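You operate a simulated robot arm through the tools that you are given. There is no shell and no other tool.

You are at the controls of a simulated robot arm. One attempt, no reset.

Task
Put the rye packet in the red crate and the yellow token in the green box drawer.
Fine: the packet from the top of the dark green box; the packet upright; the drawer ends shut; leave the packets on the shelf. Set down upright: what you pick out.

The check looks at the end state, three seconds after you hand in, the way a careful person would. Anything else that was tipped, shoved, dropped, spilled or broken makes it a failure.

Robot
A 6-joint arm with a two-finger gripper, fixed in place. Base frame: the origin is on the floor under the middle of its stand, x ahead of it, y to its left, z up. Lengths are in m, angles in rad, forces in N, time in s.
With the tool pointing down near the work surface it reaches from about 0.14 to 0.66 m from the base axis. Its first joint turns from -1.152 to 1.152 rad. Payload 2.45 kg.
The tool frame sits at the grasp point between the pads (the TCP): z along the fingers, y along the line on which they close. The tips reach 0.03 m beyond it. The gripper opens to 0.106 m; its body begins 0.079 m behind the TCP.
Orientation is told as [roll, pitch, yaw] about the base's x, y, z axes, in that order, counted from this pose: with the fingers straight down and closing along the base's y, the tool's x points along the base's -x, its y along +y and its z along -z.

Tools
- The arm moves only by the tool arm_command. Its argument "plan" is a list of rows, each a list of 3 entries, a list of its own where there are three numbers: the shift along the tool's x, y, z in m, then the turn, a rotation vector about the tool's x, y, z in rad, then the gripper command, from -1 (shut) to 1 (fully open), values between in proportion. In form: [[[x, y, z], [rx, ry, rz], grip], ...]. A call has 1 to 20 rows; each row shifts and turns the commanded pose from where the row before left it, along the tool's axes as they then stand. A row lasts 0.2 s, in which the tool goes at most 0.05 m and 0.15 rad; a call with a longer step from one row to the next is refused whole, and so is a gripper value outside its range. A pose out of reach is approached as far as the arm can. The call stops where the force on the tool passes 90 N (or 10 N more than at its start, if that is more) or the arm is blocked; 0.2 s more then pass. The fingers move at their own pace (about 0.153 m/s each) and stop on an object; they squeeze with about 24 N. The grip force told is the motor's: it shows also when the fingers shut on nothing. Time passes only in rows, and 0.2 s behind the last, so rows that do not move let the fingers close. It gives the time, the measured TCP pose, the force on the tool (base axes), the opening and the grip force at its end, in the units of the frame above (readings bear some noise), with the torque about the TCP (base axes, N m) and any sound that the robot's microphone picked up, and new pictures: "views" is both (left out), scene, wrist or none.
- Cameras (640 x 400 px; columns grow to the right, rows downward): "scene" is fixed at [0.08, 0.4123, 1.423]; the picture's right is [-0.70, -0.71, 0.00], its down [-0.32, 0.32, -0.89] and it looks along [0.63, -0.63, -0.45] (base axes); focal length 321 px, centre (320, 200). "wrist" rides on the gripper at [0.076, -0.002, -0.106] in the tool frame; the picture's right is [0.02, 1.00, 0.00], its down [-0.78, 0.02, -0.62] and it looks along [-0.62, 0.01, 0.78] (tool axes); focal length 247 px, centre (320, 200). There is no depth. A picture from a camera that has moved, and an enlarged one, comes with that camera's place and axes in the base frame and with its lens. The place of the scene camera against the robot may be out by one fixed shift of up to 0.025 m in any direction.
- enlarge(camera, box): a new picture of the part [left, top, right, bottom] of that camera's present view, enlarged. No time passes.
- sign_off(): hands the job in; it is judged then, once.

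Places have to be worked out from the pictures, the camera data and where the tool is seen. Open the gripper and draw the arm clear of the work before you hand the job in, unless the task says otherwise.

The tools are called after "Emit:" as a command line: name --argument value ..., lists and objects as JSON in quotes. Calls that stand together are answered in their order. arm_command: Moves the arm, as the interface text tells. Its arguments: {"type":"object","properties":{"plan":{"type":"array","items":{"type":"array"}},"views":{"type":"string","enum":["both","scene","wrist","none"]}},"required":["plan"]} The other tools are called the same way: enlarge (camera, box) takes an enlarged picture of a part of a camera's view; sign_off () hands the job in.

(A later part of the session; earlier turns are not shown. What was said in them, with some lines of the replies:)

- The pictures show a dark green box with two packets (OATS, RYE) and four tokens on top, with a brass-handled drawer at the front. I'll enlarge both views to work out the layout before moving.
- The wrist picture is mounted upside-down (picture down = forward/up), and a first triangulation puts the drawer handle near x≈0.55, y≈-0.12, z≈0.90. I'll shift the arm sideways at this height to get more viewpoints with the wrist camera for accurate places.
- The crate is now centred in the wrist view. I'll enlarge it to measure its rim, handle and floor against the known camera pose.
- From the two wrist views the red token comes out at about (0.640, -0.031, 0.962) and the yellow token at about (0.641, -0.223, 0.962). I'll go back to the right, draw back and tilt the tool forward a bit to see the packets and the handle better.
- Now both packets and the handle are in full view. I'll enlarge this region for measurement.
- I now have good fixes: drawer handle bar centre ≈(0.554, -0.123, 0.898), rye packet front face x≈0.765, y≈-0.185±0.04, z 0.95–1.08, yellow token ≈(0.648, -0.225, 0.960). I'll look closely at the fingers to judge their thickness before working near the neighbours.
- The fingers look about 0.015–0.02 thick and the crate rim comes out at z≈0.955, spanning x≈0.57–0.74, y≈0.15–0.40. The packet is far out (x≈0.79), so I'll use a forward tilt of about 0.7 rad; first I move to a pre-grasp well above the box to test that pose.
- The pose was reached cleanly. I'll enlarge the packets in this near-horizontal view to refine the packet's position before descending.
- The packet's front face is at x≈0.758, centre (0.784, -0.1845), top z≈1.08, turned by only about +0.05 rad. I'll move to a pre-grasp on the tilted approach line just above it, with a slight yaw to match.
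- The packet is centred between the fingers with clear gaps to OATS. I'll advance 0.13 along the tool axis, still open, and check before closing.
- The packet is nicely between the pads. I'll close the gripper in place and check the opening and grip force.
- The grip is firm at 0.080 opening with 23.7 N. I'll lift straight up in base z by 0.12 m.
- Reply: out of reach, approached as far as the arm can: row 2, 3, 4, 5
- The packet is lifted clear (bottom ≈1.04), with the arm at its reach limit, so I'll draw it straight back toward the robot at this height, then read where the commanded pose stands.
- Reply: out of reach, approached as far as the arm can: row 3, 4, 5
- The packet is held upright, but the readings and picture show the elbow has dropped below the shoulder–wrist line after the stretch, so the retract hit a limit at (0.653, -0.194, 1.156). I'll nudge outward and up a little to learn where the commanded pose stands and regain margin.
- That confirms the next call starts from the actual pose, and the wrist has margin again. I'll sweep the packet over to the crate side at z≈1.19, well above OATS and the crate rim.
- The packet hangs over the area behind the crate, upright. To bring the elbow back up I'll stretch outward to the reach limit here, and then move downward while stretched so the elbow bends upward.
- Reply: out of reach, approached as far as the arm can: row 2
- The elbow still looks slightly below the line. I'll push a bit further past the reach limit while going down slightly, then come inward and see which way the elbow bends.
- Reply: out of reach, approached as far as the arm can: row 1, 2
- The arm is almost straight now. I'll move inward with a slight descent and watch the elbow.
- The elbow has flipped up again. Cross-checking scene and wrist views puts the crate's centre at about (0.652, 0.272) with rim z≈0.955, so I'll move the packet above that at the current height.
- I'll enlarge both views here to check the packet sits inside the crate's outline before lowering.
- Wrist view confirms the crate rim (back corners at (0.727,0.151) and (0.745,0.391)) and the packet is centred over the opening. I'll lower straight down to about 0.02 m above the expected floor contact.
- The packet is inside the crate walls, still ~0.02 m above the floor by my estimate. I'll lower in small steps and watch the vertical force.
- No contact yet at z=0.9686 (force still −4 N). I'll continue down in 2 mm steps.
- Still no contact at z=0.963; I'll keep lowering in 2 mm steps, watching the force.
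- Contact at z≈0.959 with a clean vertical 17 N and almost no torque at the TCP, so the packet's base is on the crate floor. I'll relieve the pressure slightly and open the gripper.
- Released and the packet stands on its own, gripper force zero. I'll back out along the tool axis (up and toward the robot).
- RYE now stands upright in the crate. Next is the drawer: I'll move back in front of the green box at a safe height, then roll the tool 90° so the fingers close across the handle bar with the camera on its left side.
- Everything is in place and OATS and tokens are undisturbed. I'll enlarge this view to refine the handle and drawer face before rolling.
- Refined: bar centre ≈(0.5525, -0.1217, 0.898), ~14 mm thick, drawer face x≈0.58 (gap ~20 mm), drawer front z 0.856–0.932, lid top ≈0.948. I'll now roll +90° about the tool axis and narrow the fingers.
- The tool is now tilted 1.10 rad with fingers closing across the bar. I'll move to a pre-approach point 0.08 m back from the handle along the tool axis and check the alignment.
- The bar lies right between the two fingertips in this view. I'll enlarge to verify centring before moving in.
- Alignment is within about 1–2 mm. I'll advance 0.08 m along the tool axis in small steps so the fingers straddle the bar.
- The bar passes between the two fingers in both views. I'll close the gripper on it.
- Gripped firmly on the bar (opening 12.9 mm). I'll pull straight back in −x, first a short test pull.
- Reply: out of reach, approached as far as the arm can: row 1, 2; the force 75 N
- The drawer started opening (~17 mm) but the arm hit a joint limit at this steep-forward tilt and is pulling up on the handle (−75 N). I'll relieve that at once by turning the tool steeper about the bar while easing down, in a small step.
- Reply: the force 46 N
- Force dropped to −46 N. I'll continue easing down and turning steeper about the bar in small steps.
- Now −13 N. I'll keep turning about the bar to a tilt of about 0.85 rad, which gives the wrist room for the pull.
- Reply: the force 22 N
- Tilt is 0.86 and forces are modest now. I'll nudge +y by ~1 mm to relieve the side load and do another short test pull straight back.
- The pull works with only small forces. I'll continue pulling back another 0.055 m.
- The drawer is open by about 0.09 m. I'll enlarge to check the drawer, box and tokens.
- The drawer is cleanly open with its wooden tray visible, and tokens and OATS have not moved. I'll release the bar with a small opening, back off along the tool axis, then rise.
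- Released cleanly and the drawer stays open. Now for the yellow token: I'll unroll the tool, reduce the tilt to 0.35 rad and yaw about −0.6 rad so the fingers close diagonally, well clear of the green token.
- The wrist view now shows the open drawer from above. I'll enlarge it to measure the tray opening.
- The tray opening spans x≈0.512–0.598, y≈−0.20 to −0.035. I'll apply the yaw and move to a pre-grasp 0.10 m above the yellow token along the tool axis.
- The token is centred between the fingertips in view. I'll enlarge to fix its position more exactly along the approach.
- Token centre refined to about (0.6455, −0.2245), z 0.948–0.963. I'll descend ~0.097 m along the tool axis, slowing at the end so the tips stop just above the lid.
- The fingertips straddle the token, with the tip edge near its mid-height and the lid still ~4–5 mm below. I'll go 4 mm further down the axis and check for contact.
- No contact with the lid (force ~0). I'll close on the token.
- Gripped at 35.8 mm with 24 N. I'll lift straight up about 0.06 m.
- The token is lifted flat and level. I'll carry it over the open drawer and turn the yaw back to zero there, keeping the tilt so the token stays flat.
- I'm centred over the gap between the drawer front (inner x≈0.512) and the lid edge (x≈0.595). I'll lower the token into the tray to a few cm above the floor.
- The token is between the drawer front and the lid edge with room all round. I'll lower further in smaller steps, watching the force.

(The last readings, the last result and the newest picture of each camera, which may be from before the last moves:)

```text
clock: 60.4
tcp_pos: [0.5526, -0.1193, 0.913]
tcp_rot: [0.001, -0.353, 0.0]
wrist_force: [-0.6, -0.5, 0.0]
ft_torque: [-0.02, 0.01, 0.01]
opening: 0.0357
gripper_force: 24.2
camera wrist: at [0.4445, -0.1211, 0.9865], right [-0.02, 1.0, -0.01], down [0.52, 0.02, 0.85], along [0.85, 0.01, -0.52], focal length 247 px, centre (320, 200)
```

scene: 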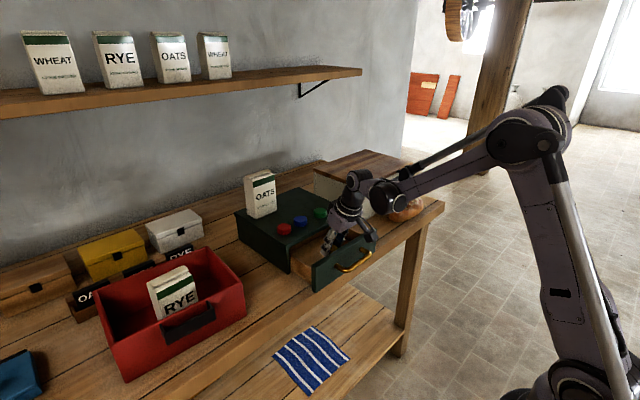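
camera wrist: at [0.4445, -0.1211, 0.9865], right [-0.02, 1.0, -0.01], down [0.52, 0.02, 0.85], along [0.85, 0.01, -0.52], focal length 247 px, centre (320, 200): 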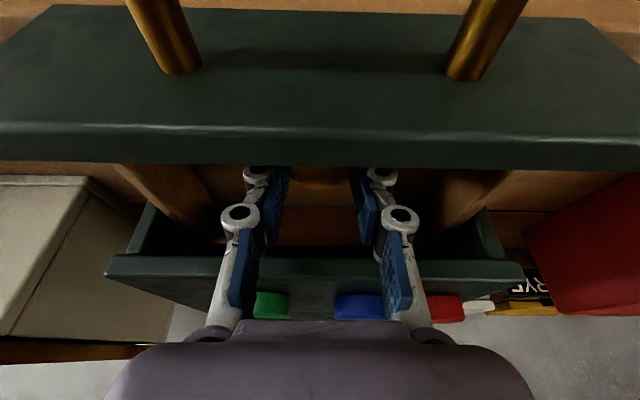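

Token bottom is now about 0.88, floor expected near 0.86. I'll continue in fine steps until I feel contact.

Emit:
arm_command --plan '[[[0.0014, 0, 0.0038], [0, 0, 0], -1], [[0.0014, 0, 0.0038], [0, 0, 0], -1], [[0, 0, 0], [0, 0, 0], -1]]' --views "none"

Emit:
arm_command --plan '[[[0.0009, 0, 0.0024], [0, 0, 0], -1], [[0, 0, 0], [0, 0, 0], -1]]' --views "none"

Emit:
arm_command --plan '[[[0.0009, 0, 0.0024], [0, 0, 0], -1], [[0, 0, 0], [0, 0, 0], -1]]' --views "none"

```text
clock: 61.2
tcp_pos: [0.5538, -0.1191, 0.9037]
tcp_rot: [0.0, -0.353, 0.0]
wrist_force: [-0.3, -0.5, 0.0]
ft_torque: [-0.01, -0.01, 0.01]
opening: 0.0358
gripper_force: 24.2
```

```text
clock: 61.8
tcp_pos: [0.5532, -0.1202, 0.902]
tcp_rot: [0.0, -0.352, 0.0]
wrist_force: [1.2, 0.1, -0.4]
ft_torque: [0.01, 0.03, -0.01]
opening: 0.036
gripper_force: 24.1
```

```text
clock: 62.4
tcp_pos: [0.5521, -0.1187, 0.8989]
tcp_rot: [-0.001, -0.352, 0.0]
wrist_force: [-0.2, 0.1, 0.9]
ft_torque: [0.0, 0.01, -0.02]
opening: 0.0357
gripper_force: 23.4
```

No contact yet at z=0.899; I'll continue in 2 mm steps.

Emit:
arm_command --plan '[[[0.0007, 0, 0.0019], [0, 0, 0], -1], [[0, 0, 0], [0, 0, 0], -1]]' --views "none"

Emit:
arm_command --plan '[[[0.0007, 0, 0.0019], [0, 0, 0], -1], [[0, 0, 0], [0, 0, 0], -1]]' --views "both"

```text
clock: 63.0
tcp_pos: [0.5529, -0.1192, 0.8972]
tcp_rot: [0.0, -0.353, 0.0]
wrist_force: [-0.4, -0.2, 0.6]
ft_torque: [-0.03, 0.0, 0.01]
opening: 0.0359
gripper_force: 24.3
```

```text
clock: 63.6
tcp_pos: [0.5534, -0.119, 0.8962]
tcp_rot: [0.0, -0.353, 0.001]
wrist_force: [-0.1, 0.1, 0.0]
ft_torque: [0.02, 0.0, 0.01]
opening: 0.0361
gripper_force: 24.3
camera wrist: at [0.4445, -0.1206, 0.9695], right [-0.02, 1.0, -0.01], down [0.52, 0.02, 0.85], along [0.85, 0.01, -0.52], focal length 247 px, centre (320, 200)
```

scene: 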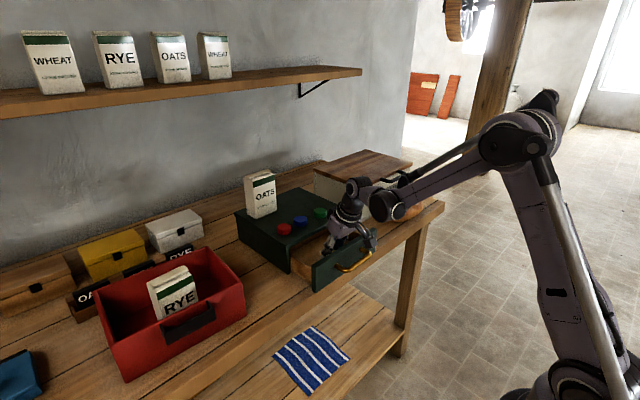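
wrist: 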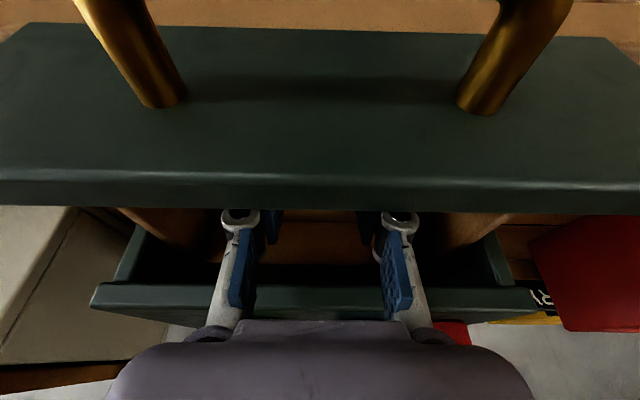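

I'll zoom on the scene view to check the clearance of the hand and camera over the drawer front before going lower.

Emit:
enlarge --camera "scene" --box '[280, 160, 420, 300]'

```text
2.86 times, centred on (350, 230) of scene
camera zoom: at [0.08, 0.4123, 1.423], right [-0.7, -0.71, 0.0], down [-0.32, 0.32, -0.89], along [0.63, -0.63, -0.45], focal length 917 px, centre (234, 114)
```

zoom: 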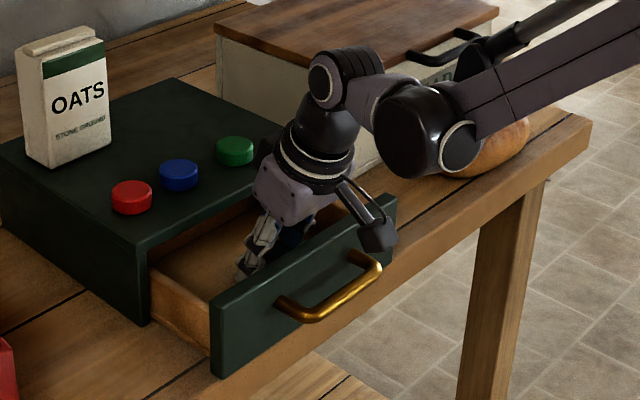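

Clearances over the drawer front and handle look fine. I'll continue lowering in 2 mm steps.

Emit:
arm_command --plan '[[[0.0007, 0, 0.0019], [0, 0, 0], -1], [[0, 0, 0], [0, 0, 0], -1]]' --views "none"

Emit:
arm_command --plan '[[[0.0007, 0, 0.0019], [0, 0, 0], -1], [[0, 0, 0], [0, 0, 0], -1]]' --views "none"

```text
clock: 64.2
tcp_pos: [0.5534, -0.1192, 0.8937]
tcp_rot: [-0.002, -0.353, 0.0]
wrist_force: [0.6, -0.5, 7.0]
ft_torque: [0.05, -0.06, -0.01]
opening: 0.0358
gripper_force: 24.4
```

```text
clock: 64.8
tcp_pos: [0.5536, -0.1194, 0.8929]
tcp_rot: [0.001, -0.359, -0.001]
wrist_force: [0.9, -0.9, 52.2]
ft_torque: [0.07, -0.08, 0.03]
opening: 0.0362
gripper_force: 23.8
```

Contact with the tray floor (52 N on the second step). I'll raise 2 mm to relieve it, then open the fingers gently.

Emit:
arm_command --plan '[[[-0.0007, 0, -0.0019], [0, 0, 0], -1], [[0, 0, 0], [0, 0, 0], -1]]' --views "none"

Emit:
arm_command --plan '[[[0, 0, 0], [0, 0, 0], -0.25], [[0, 0, 0], [0, 0, 0], -0.1], [[0, 0, 0], [0, 0, 0], 0.05], [[0, 0, 0], [0, 0, 0], 0.05]]' --views "none"

```text
clock: 65.4
tcp_pos: [0.5523, -0.1198, 0.893]
tcp_rot: [-0.001, -0.352, 0.0]
wrist_force: [0.3, -3.4, 21.0]
ft_torque: [-0.02, -0.07, 0.02]
opening: 0.0358
gripper_force: 24.2
```

```text
clock: 66.4
tcp_pos: [0.553, -0.1192, 0.8935]
tcp_rot: [-0.001, -0.351, -0.002]
wrist_force: [-0.3, 0.3, 0.3]
ft_torque: [0.0, 0.0, -0.02]
opening: 0.0558
gripper_force: 0.0
```

Released, forces are zero. I'll rise straight up out of the drawer.

Emit:
arm_command --plan '[[[-0.0034, 0, -0.0094], [0, 0, 0], 0.05], [[-0.0069, 0, -0.0188], [0, 0, 0], 0.05], [[-0.0103, 0, -0.0282], [0, 0, 0], 0.05], [[-0.0103, 0, -0.0282], [0, 0, 0], 0.05], [[-0.0103, 0, -0.0282], [0, 0, 0], 0.05], [[-0.0103, 0, -0.0282], [0, 0, 0], 0.05], [[0, 0, 0], [0, 0, 0], 0.05]]' --views "both"

```text
clock: 68.0
tcp_pos: [0.5526, -0.1181, 1.0428]
tcp_rot: [0.001, -0.353, 0.0]
wrist_force: [-0.3, 0.2, 0.2]
ft_torque: [-0.02, 0.03, 0.04]
opening: 0.0558
gripper_force: 0.1
camera wrist: at [0.4443, -0.1189, 1.1162], right [-0.02, 1.0, -0.01], down [0.52, 0.02, 0.85], along [0.85, 0.01, -0.52], focal length 247 px, centre (320, 200)
```

scene: 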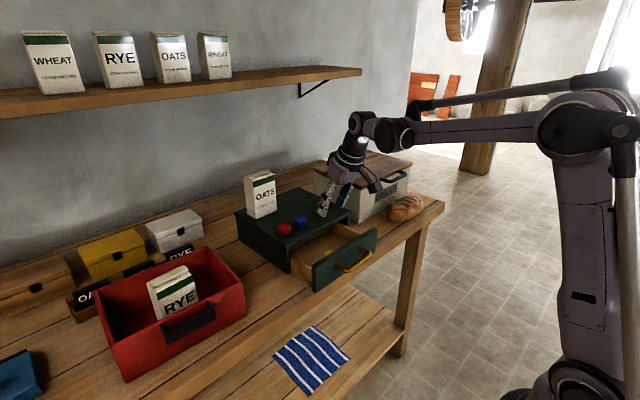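
wrist: 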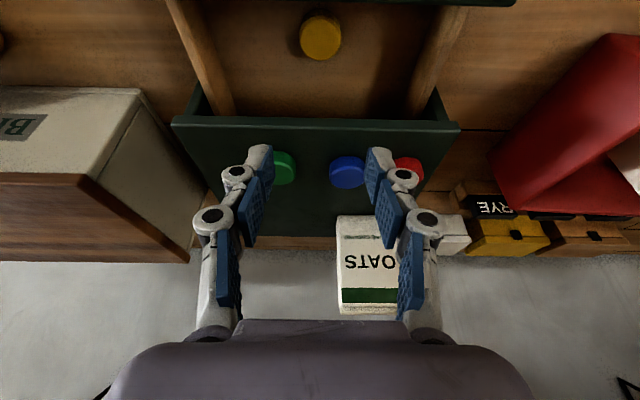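

The yellow token lies flat in the tray. Next I'll close the drawer: move back in front of it, bring the tool vertical and shut the fingers so I can push the handle bar.

Emit:
arm_command --plan '[[[0.032, -0.0008, -0.0163], [0, 0, 0], 0.05], [[0.032, -0.0008, -0.0163], [0, 0, 0], 0.05], [[0.032, -0.0008, -0.0163], [0, 0, 0], 0.05], [[0.032, -0.0008, -0.0163], [0, 0, 0], 0.05], [[0, 0, 0], [0, 0.1177, 0], -1], [[0, 0, 0], [0, 0.1177, 0], -1], [[0, 0, 0], [0, 0.1177, 0], -1], [[0, 0, 0], [0, 0, 0], -1]]' --views "both"

```text
clock: 69.8
tcp_pos: [0.4106, -0.1214, 1.0596]
tcp_rot: [0.001, 0.002, 0.001]
wrist_force: [-0.8, -0.5, -0.5]
ft_torque: [0.0, 0.01, -0.01]
opening: 0.0
gripper_force: 23.9
camera wrist: at [0.3338, -0.1229, 1.1673], right [-0.02, 1.0, 0.0], down [0.79, 0.02, 0.62], along [0.62, 0.01, -0.79], focal length 247 px, centre (320, 200)
```

scene: 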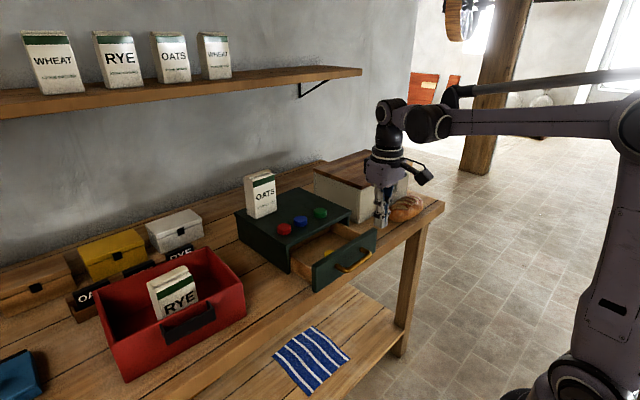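
wrist: 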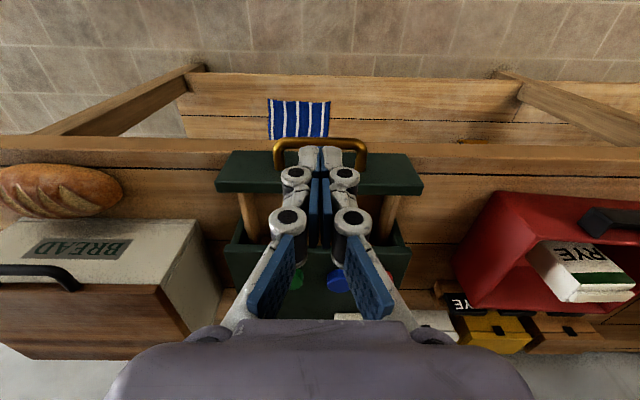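

The closed fingers are vertical, about 3.5 cm in front of the bar (bar at x≈0.465). I'll descend straight down so the tips sit just below the bar's height.

Emit:
arm_command --plan '[[[0.005, 0, 0.037], [0, 0, 0], -1], [[0, 0, 0.037], [0, 0, 0], -1], [[0, 0, 0.037], [0, 0, 0], -1], [[0, 0, 0.036], [0, 0, 0], -1], [[0, 0, 0], [0, 0, 0], -1]]' --views "both"

```text
clock: 71.0
tcp_pos: [0.4031, -0.1208, 0.9134]
tcp_rot: [0.0, 0.002, 0.0]
wrist_force: [0.8, 0.2, 1.3]
ft_torque: [0.02, -0.01, -0.01]
opening: 0.0
gripper_force: 24.0
camera wrist: at [0.3266, -0.1222, 1.0201], right [-0.02, 1.0, 0.0], down [0.78, 0.02, 0.62], along [0.62, 0.01, -0.78], focal length 247 px, centre (320, 200)
```

scene: 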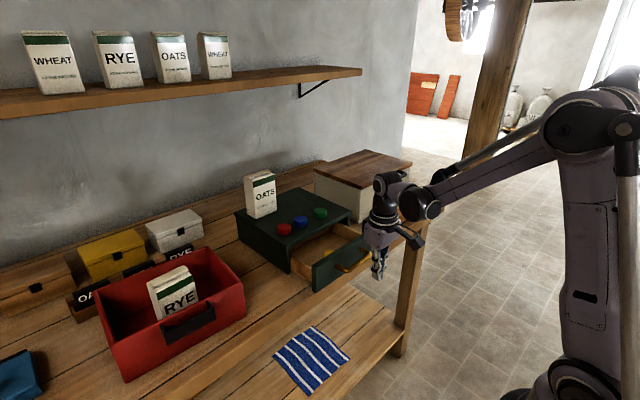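
wrist: 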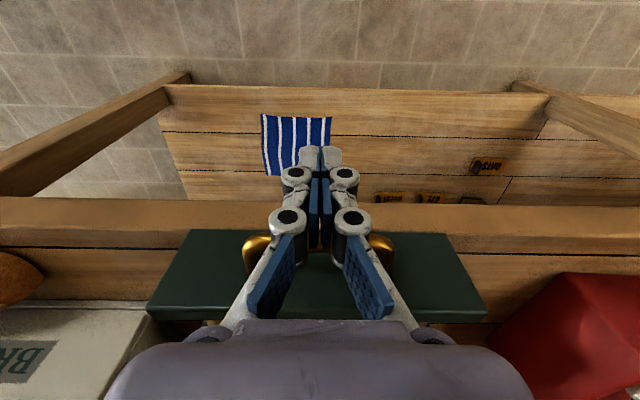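

Positioned in front of the bar. I'll push forward in +x at a gentle pace, most of the way first.

Emit:
arm_command --plan '[[[-0.015, 0, 0], [0, 0, 0], -1], [[-0.015, 0, 0], [0, 0, 0], -1], [[-0.01, 0, 0], [0, 0, 0], -1], [[-0.01, 0, 0], [0, 0, 0], -1], [[-0.01, 0, 0], [0, 0, 0], -1], [[-0.01, 0, 0], [0, 0, 0], -1], [[-0.01, 0, 0], [0, 0, 0], -1], [[-0.01, 0, 0], [0, 0, 0], -1], [[0, 0, 0], [0, 0, 0], -1]]' --views "both"

```text
clock: 73.0
tcp_pos: [0.496, -0.1215, 0.9146]
tcp_rot: [0.0, 0.001, 0.0]
wrist_force: [0.8, -0.4, 0.5]
ft_torque: [0.02, 0.03, 0.0]
opening: 0.0001
gripper_force: 28.7
camera wrist: at [0.4187, -0.1231, 1.0206], right [-0.02, 1.0, 0.0], down [0.78, 0.02, 0.62], along [0.62, 0.01, -0.78], focal length 247 px, centre (320, 200)
```

scene: 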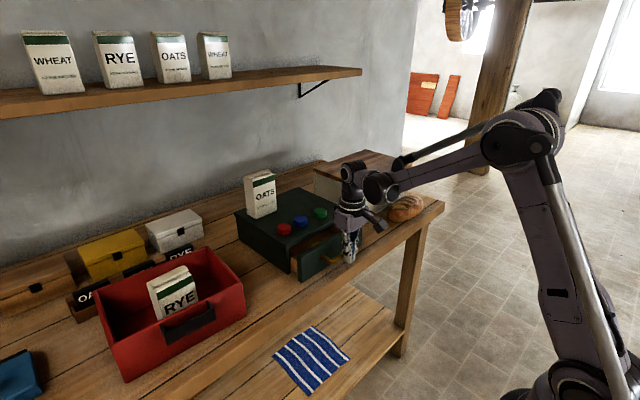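
wrist: 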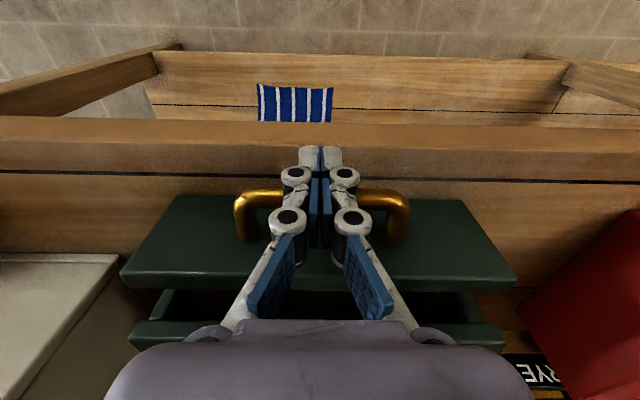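

The drawer is sliding in smoothly with little force. I'll continue pushing in smaller steps to near the closed position.

Emit:
arm_command --plan '[[[-0.007, 0, 0], [0, 0, 0], -1], [[-0.007, 0, 0], [0, 0, 0], -1], [[-0.007, 0, 0], [0, 0, 0], -1], [[-0.005, 0, 0], [0, 0, 0], -1], [[-0.004, 0, 0], [0, 0, 0], -1], [[0, 0, 0], [0, 0, 0], -1]]' --views "both"

```text
clock: 74.4
tcp_pos: [0.5237, -0.1232, 0.9149]
tcp_rot: [0.001, 0.001, -0.001]
wrist_force: [0.1, 0.5, -0.5]
ft_torque: [0.01, -0.04, -0.01]
opening: 0.0
gripper_force: 28.0
camera wrist: at [0.4481, -0.1236, 1.0204], right [-0.02, 1.0, 0.0], down [0.78, 0.02, 0.62], along [0.62, 0.01, -0.78], focal length 247 px, centre (320, 200)
```

scene: 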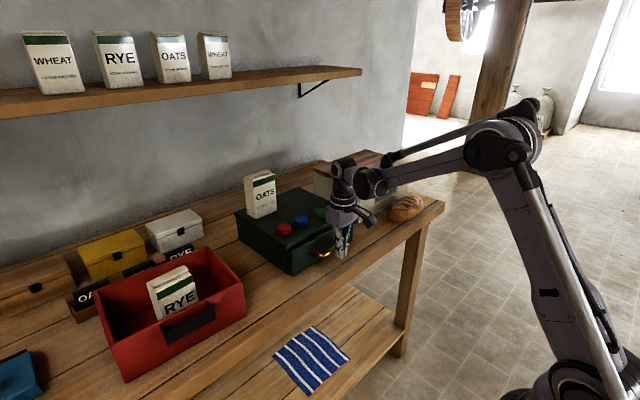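
wrist: 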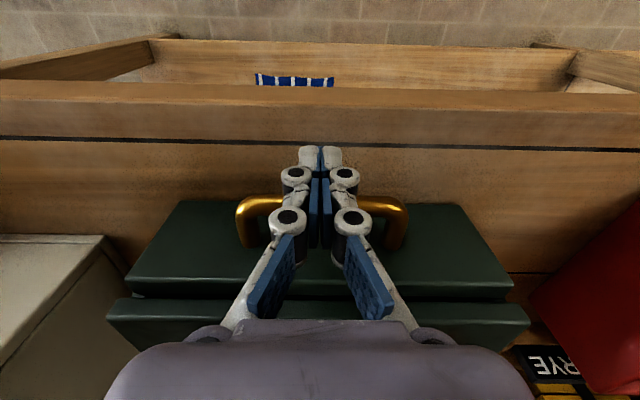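

Nearly shut. I'll push the last bit in 2–3 mm steps and watch for the force to rise at the stop.

Emit:
arm_command --plan '[[[-0.003, 0, 0], [0, 0, 0], -1], [[-0.003, 0, 0], [0, 0, 0], -1], [[0, 0, 0], [0, 0, 0], -1]]' --views "none"

Emit:
arm_command --plan '[[[-0.002, 0, 0], [0, 0, 0], -1], [[0, 0, 0], [0, 0, 0], -1]]' --views "wrist"

```text
clock: 75.2
tcp_pos: [0.5303, -0.1227, 0.9137]
tcp_rot: [0.001, -0.001, -0.001]
wrist_force: [-2.6, 0.3, -0.3]
ft_torque: [0.0, 0.04, 0.02]
opening: 0.0001
gripper_force: 28.5
```

```text
clock: 75.8
tcp_pos: [0.531, -0.1214, 0.9152]
tcp_rot: [-0.001, 0.008, 0.001]
wrist_force: [-19.8, 1.5, 8.2]
ft_torque: [0.04, 0.17, 0.05]
opening: 0.0059
gripper_force: 28.6
camera wrist: at [0.455, -0.1235, 1.0213], right [-0.02, 1.0, 0.0], down [0.79, 0.02, 0.62], along [0.62, 0.01, -0.79], focal length 247 px, centre (320, 200)
```

wrist: 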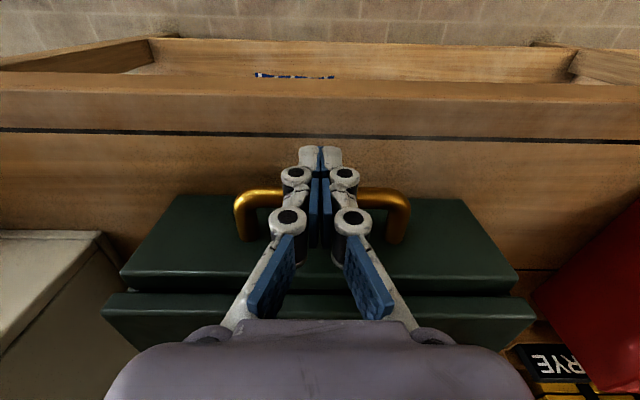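

Force has risen to 20 N, so it is at its stop. I'll give one more 1 mm push to confirm, then back off.

Emit:
arm_command --plan '[[[-0.001, 0, 0], [0, 0, 0], -1], [[0, 0, 0], [0, 0, 0], -1]]' --views "none"

Emit:
arm_command --plan '[[[0.004, 0, 0], [0, 0, 0], -1], [[0.01, 0, 0], [0, 0, 0], -1], [[0.02, 0, 0], [0, 0, 0], -1], [[0.03, 0, 0], [0, 0, 0], -1], [[0.03, 0, -0.02], [0, 0, 0], -1], [[0.02, 0, -0.04], [0, 0, 0], -1], [[0, 0, -0.045], [0, 0, 0], -1], [[0, 0, -0.045], [0, 0, 0], -1], [[0, 0, 0], [0, 0, 0], -1]]' --views "both"

```text
clock: 76.4
tcp_pos: [0.531, -0.1222, 0.9139]
tcp_rot: [0.003, 0.011, -0.001]
wrist_force: [-28.0, 1.2, 11.3]
ft_torque: [-0.13, 0.28, 0.08]
opening: 0.0062
gripper_force: 28.9
```

```text
clock: 78.4
tcp_pos: [0.4206, -0.1226, 1.0618]
tcp_rot: [0.0, 0.002, 0.001]
wrist_force: [-0.9, 0.4, -0.4]
ft_torque: [0.0, 0.0, 0.01]
opening: 0.0001
gripper_force: 28.1
camera wrist: at [0.3426, -0.1244, 1.1687], right [-0.02, 1.0, 0.0], down [0.78, 0.02, 0.62], along [0.62, 0.01, -0.78], focal length 247 px, centre (320, 200)
```

scene: 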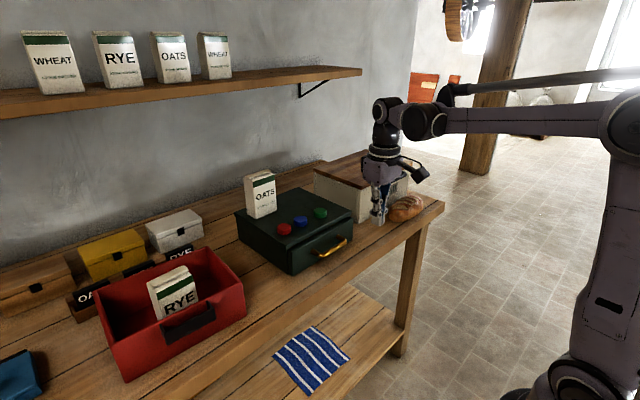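
wrist: 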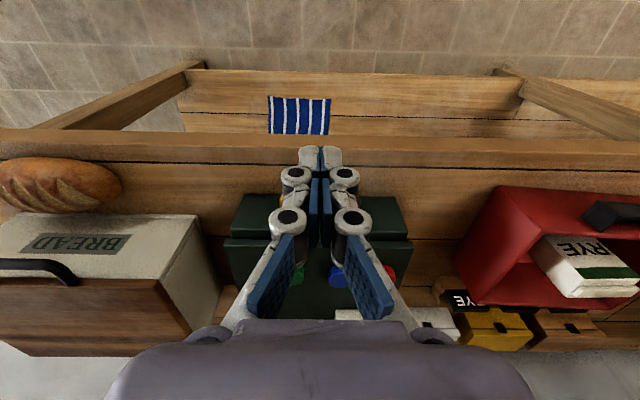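

I'll move the arm back and up with the gripper open, to the starting area, and then compare the drawer and everything else with the first pictures.

Emit:
arm_command --plan '[[[0.03, 0, -0.03], [0, 0, 0], 0], [[0.03, 0, -0.03], [0, 0, 0], 0.5], [[0.03, 0, -0.03], [0, 0, 0], 1], [[0.03, 0, -0.03], [0, 0, 0], 1], [[0.005, 0.04, 0], [0, 0, 0], 1], [[0, 0, 0], [0, 0, 0], 1]]' --views "both"

```text
clock: 79.8
tcp_pos: [0.2954, -0.0815, 1.1815]
tcp_rot: [-0.001, 0.004, 0.0]
wrist_force: [-0.1, 0.7, -0.2]
ft_torque: [0.02, 0.02, 0.03]
opening: 0.106
gripper_force: 0.1
camera wrist: at [0.2187, -0.0838, 1.289], right [-0.02, 1.0, 0.0], down [0.78, 0.02, 0.62], along [0.62, 0.01, -0.78], focal length 247 px, centre (320, 200)
```

scene: 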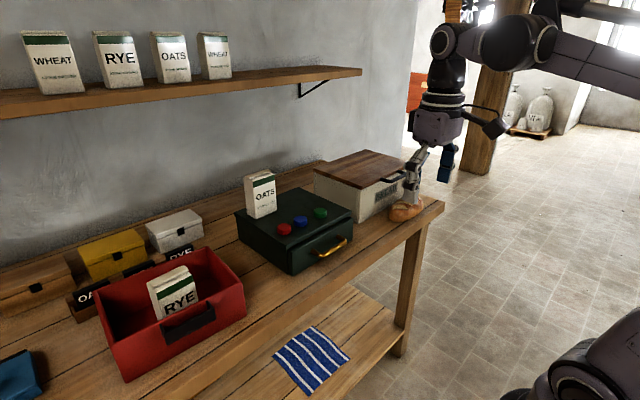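
wrist: 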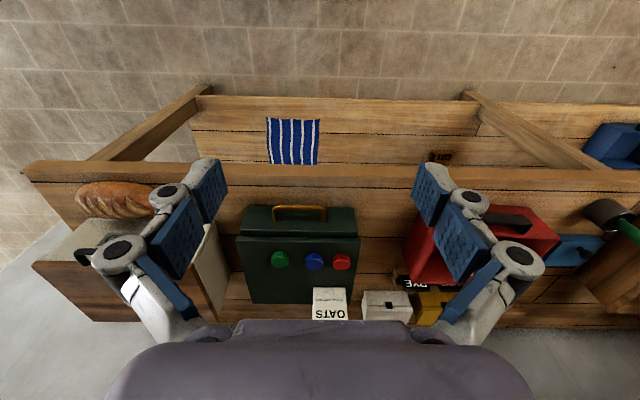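

The arm is back near its start pose with the gripper open. I'll enlarge the same regions as at the beginning to compare.

Emit:
enlarge --camera "scene" --box '[220, 140, 420, 290]'

Emit:
enlarge --camera "wrist" --box '[200, 180, 420, 330]'

Emit:
enlarge --camera "scene" --box '[0, 200, 260, 400]'

```text
2.67 times, centred on (320, 215) of scene
camera zoom: at [0.08, 0.4123, 1.423], right [-0.7, -0.71, 0.0], down [-0.32, 0.32, -0.89], along [0.63, -0.63, -0.45], focal length 856 px, centre (320, 160)
```

zoom: 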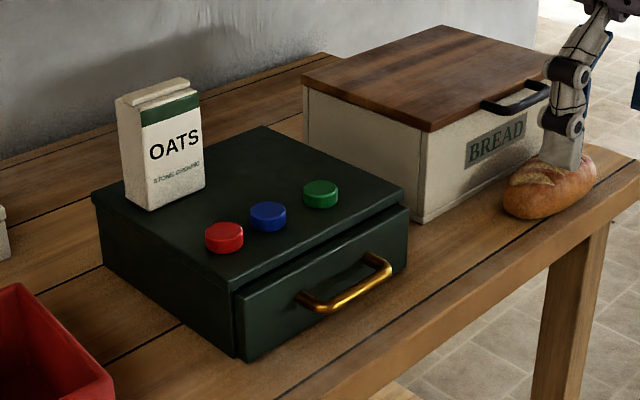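

```text
2.67 times, centred on (310, 255) of wrist
camera zoom: at [0.2187, -0.0838, 1.289], right [-0.02, 1.0, 0.0], down [0.78, 0.02, 0.62], along [0.62, 0.01, -0.78], focal length 659 px, centre (347, 53)
```

zoom: 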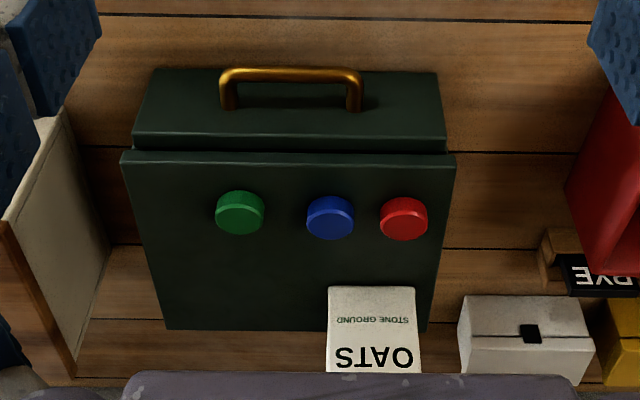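

```text
2.00 times, centred on (130, 300) of scene
camera zoom: at [0.08, 0.4123, 1.423], right [-0.7, -0.71, 0.0], down [-0.32, 0.32, -0.89], along [0.63, -0.63, -0.45], focal length 642 px, centre (700, 0)
```

zoom: 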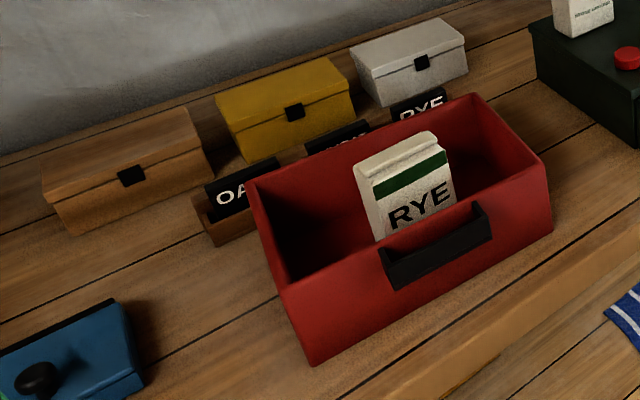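

The comparison matches the first pictures:
- **Drawer:** fully shut, with the handle at the same pixels and the yellow token inside.
- **Rye packet:** standing upright in the red crate.
- **Everything else:** OATS, the other tokens, the crate, the box and the shelf packets are unmoved.

The arm is clear and the gripper open, so I'm handing in.

Emit:
sign_off

```text
The job is handed in.
```

The rye packet is standing upright in the red crate, and the yellow token is lying flat in the green box drawer, which is shut. I've handed the job in; no result of the check has come back.

- **Packet:** it came from the top of the dark green box. The shelf packets were left alone.
- **Drawer:** I pushed it in until it hit its stop, and the handle sits where it was in the first pictures. While opening it, the arm reached a joint limit and briefly pulled up on the handle with about 75 N. I eased that off before going on, and nothing looked out of place afterwards.
- **Everything else:** the oats packet, the other three tokens, the crate and the box look unmoved against the first pictures.

The gripper is open and the arm is back near its starting position.
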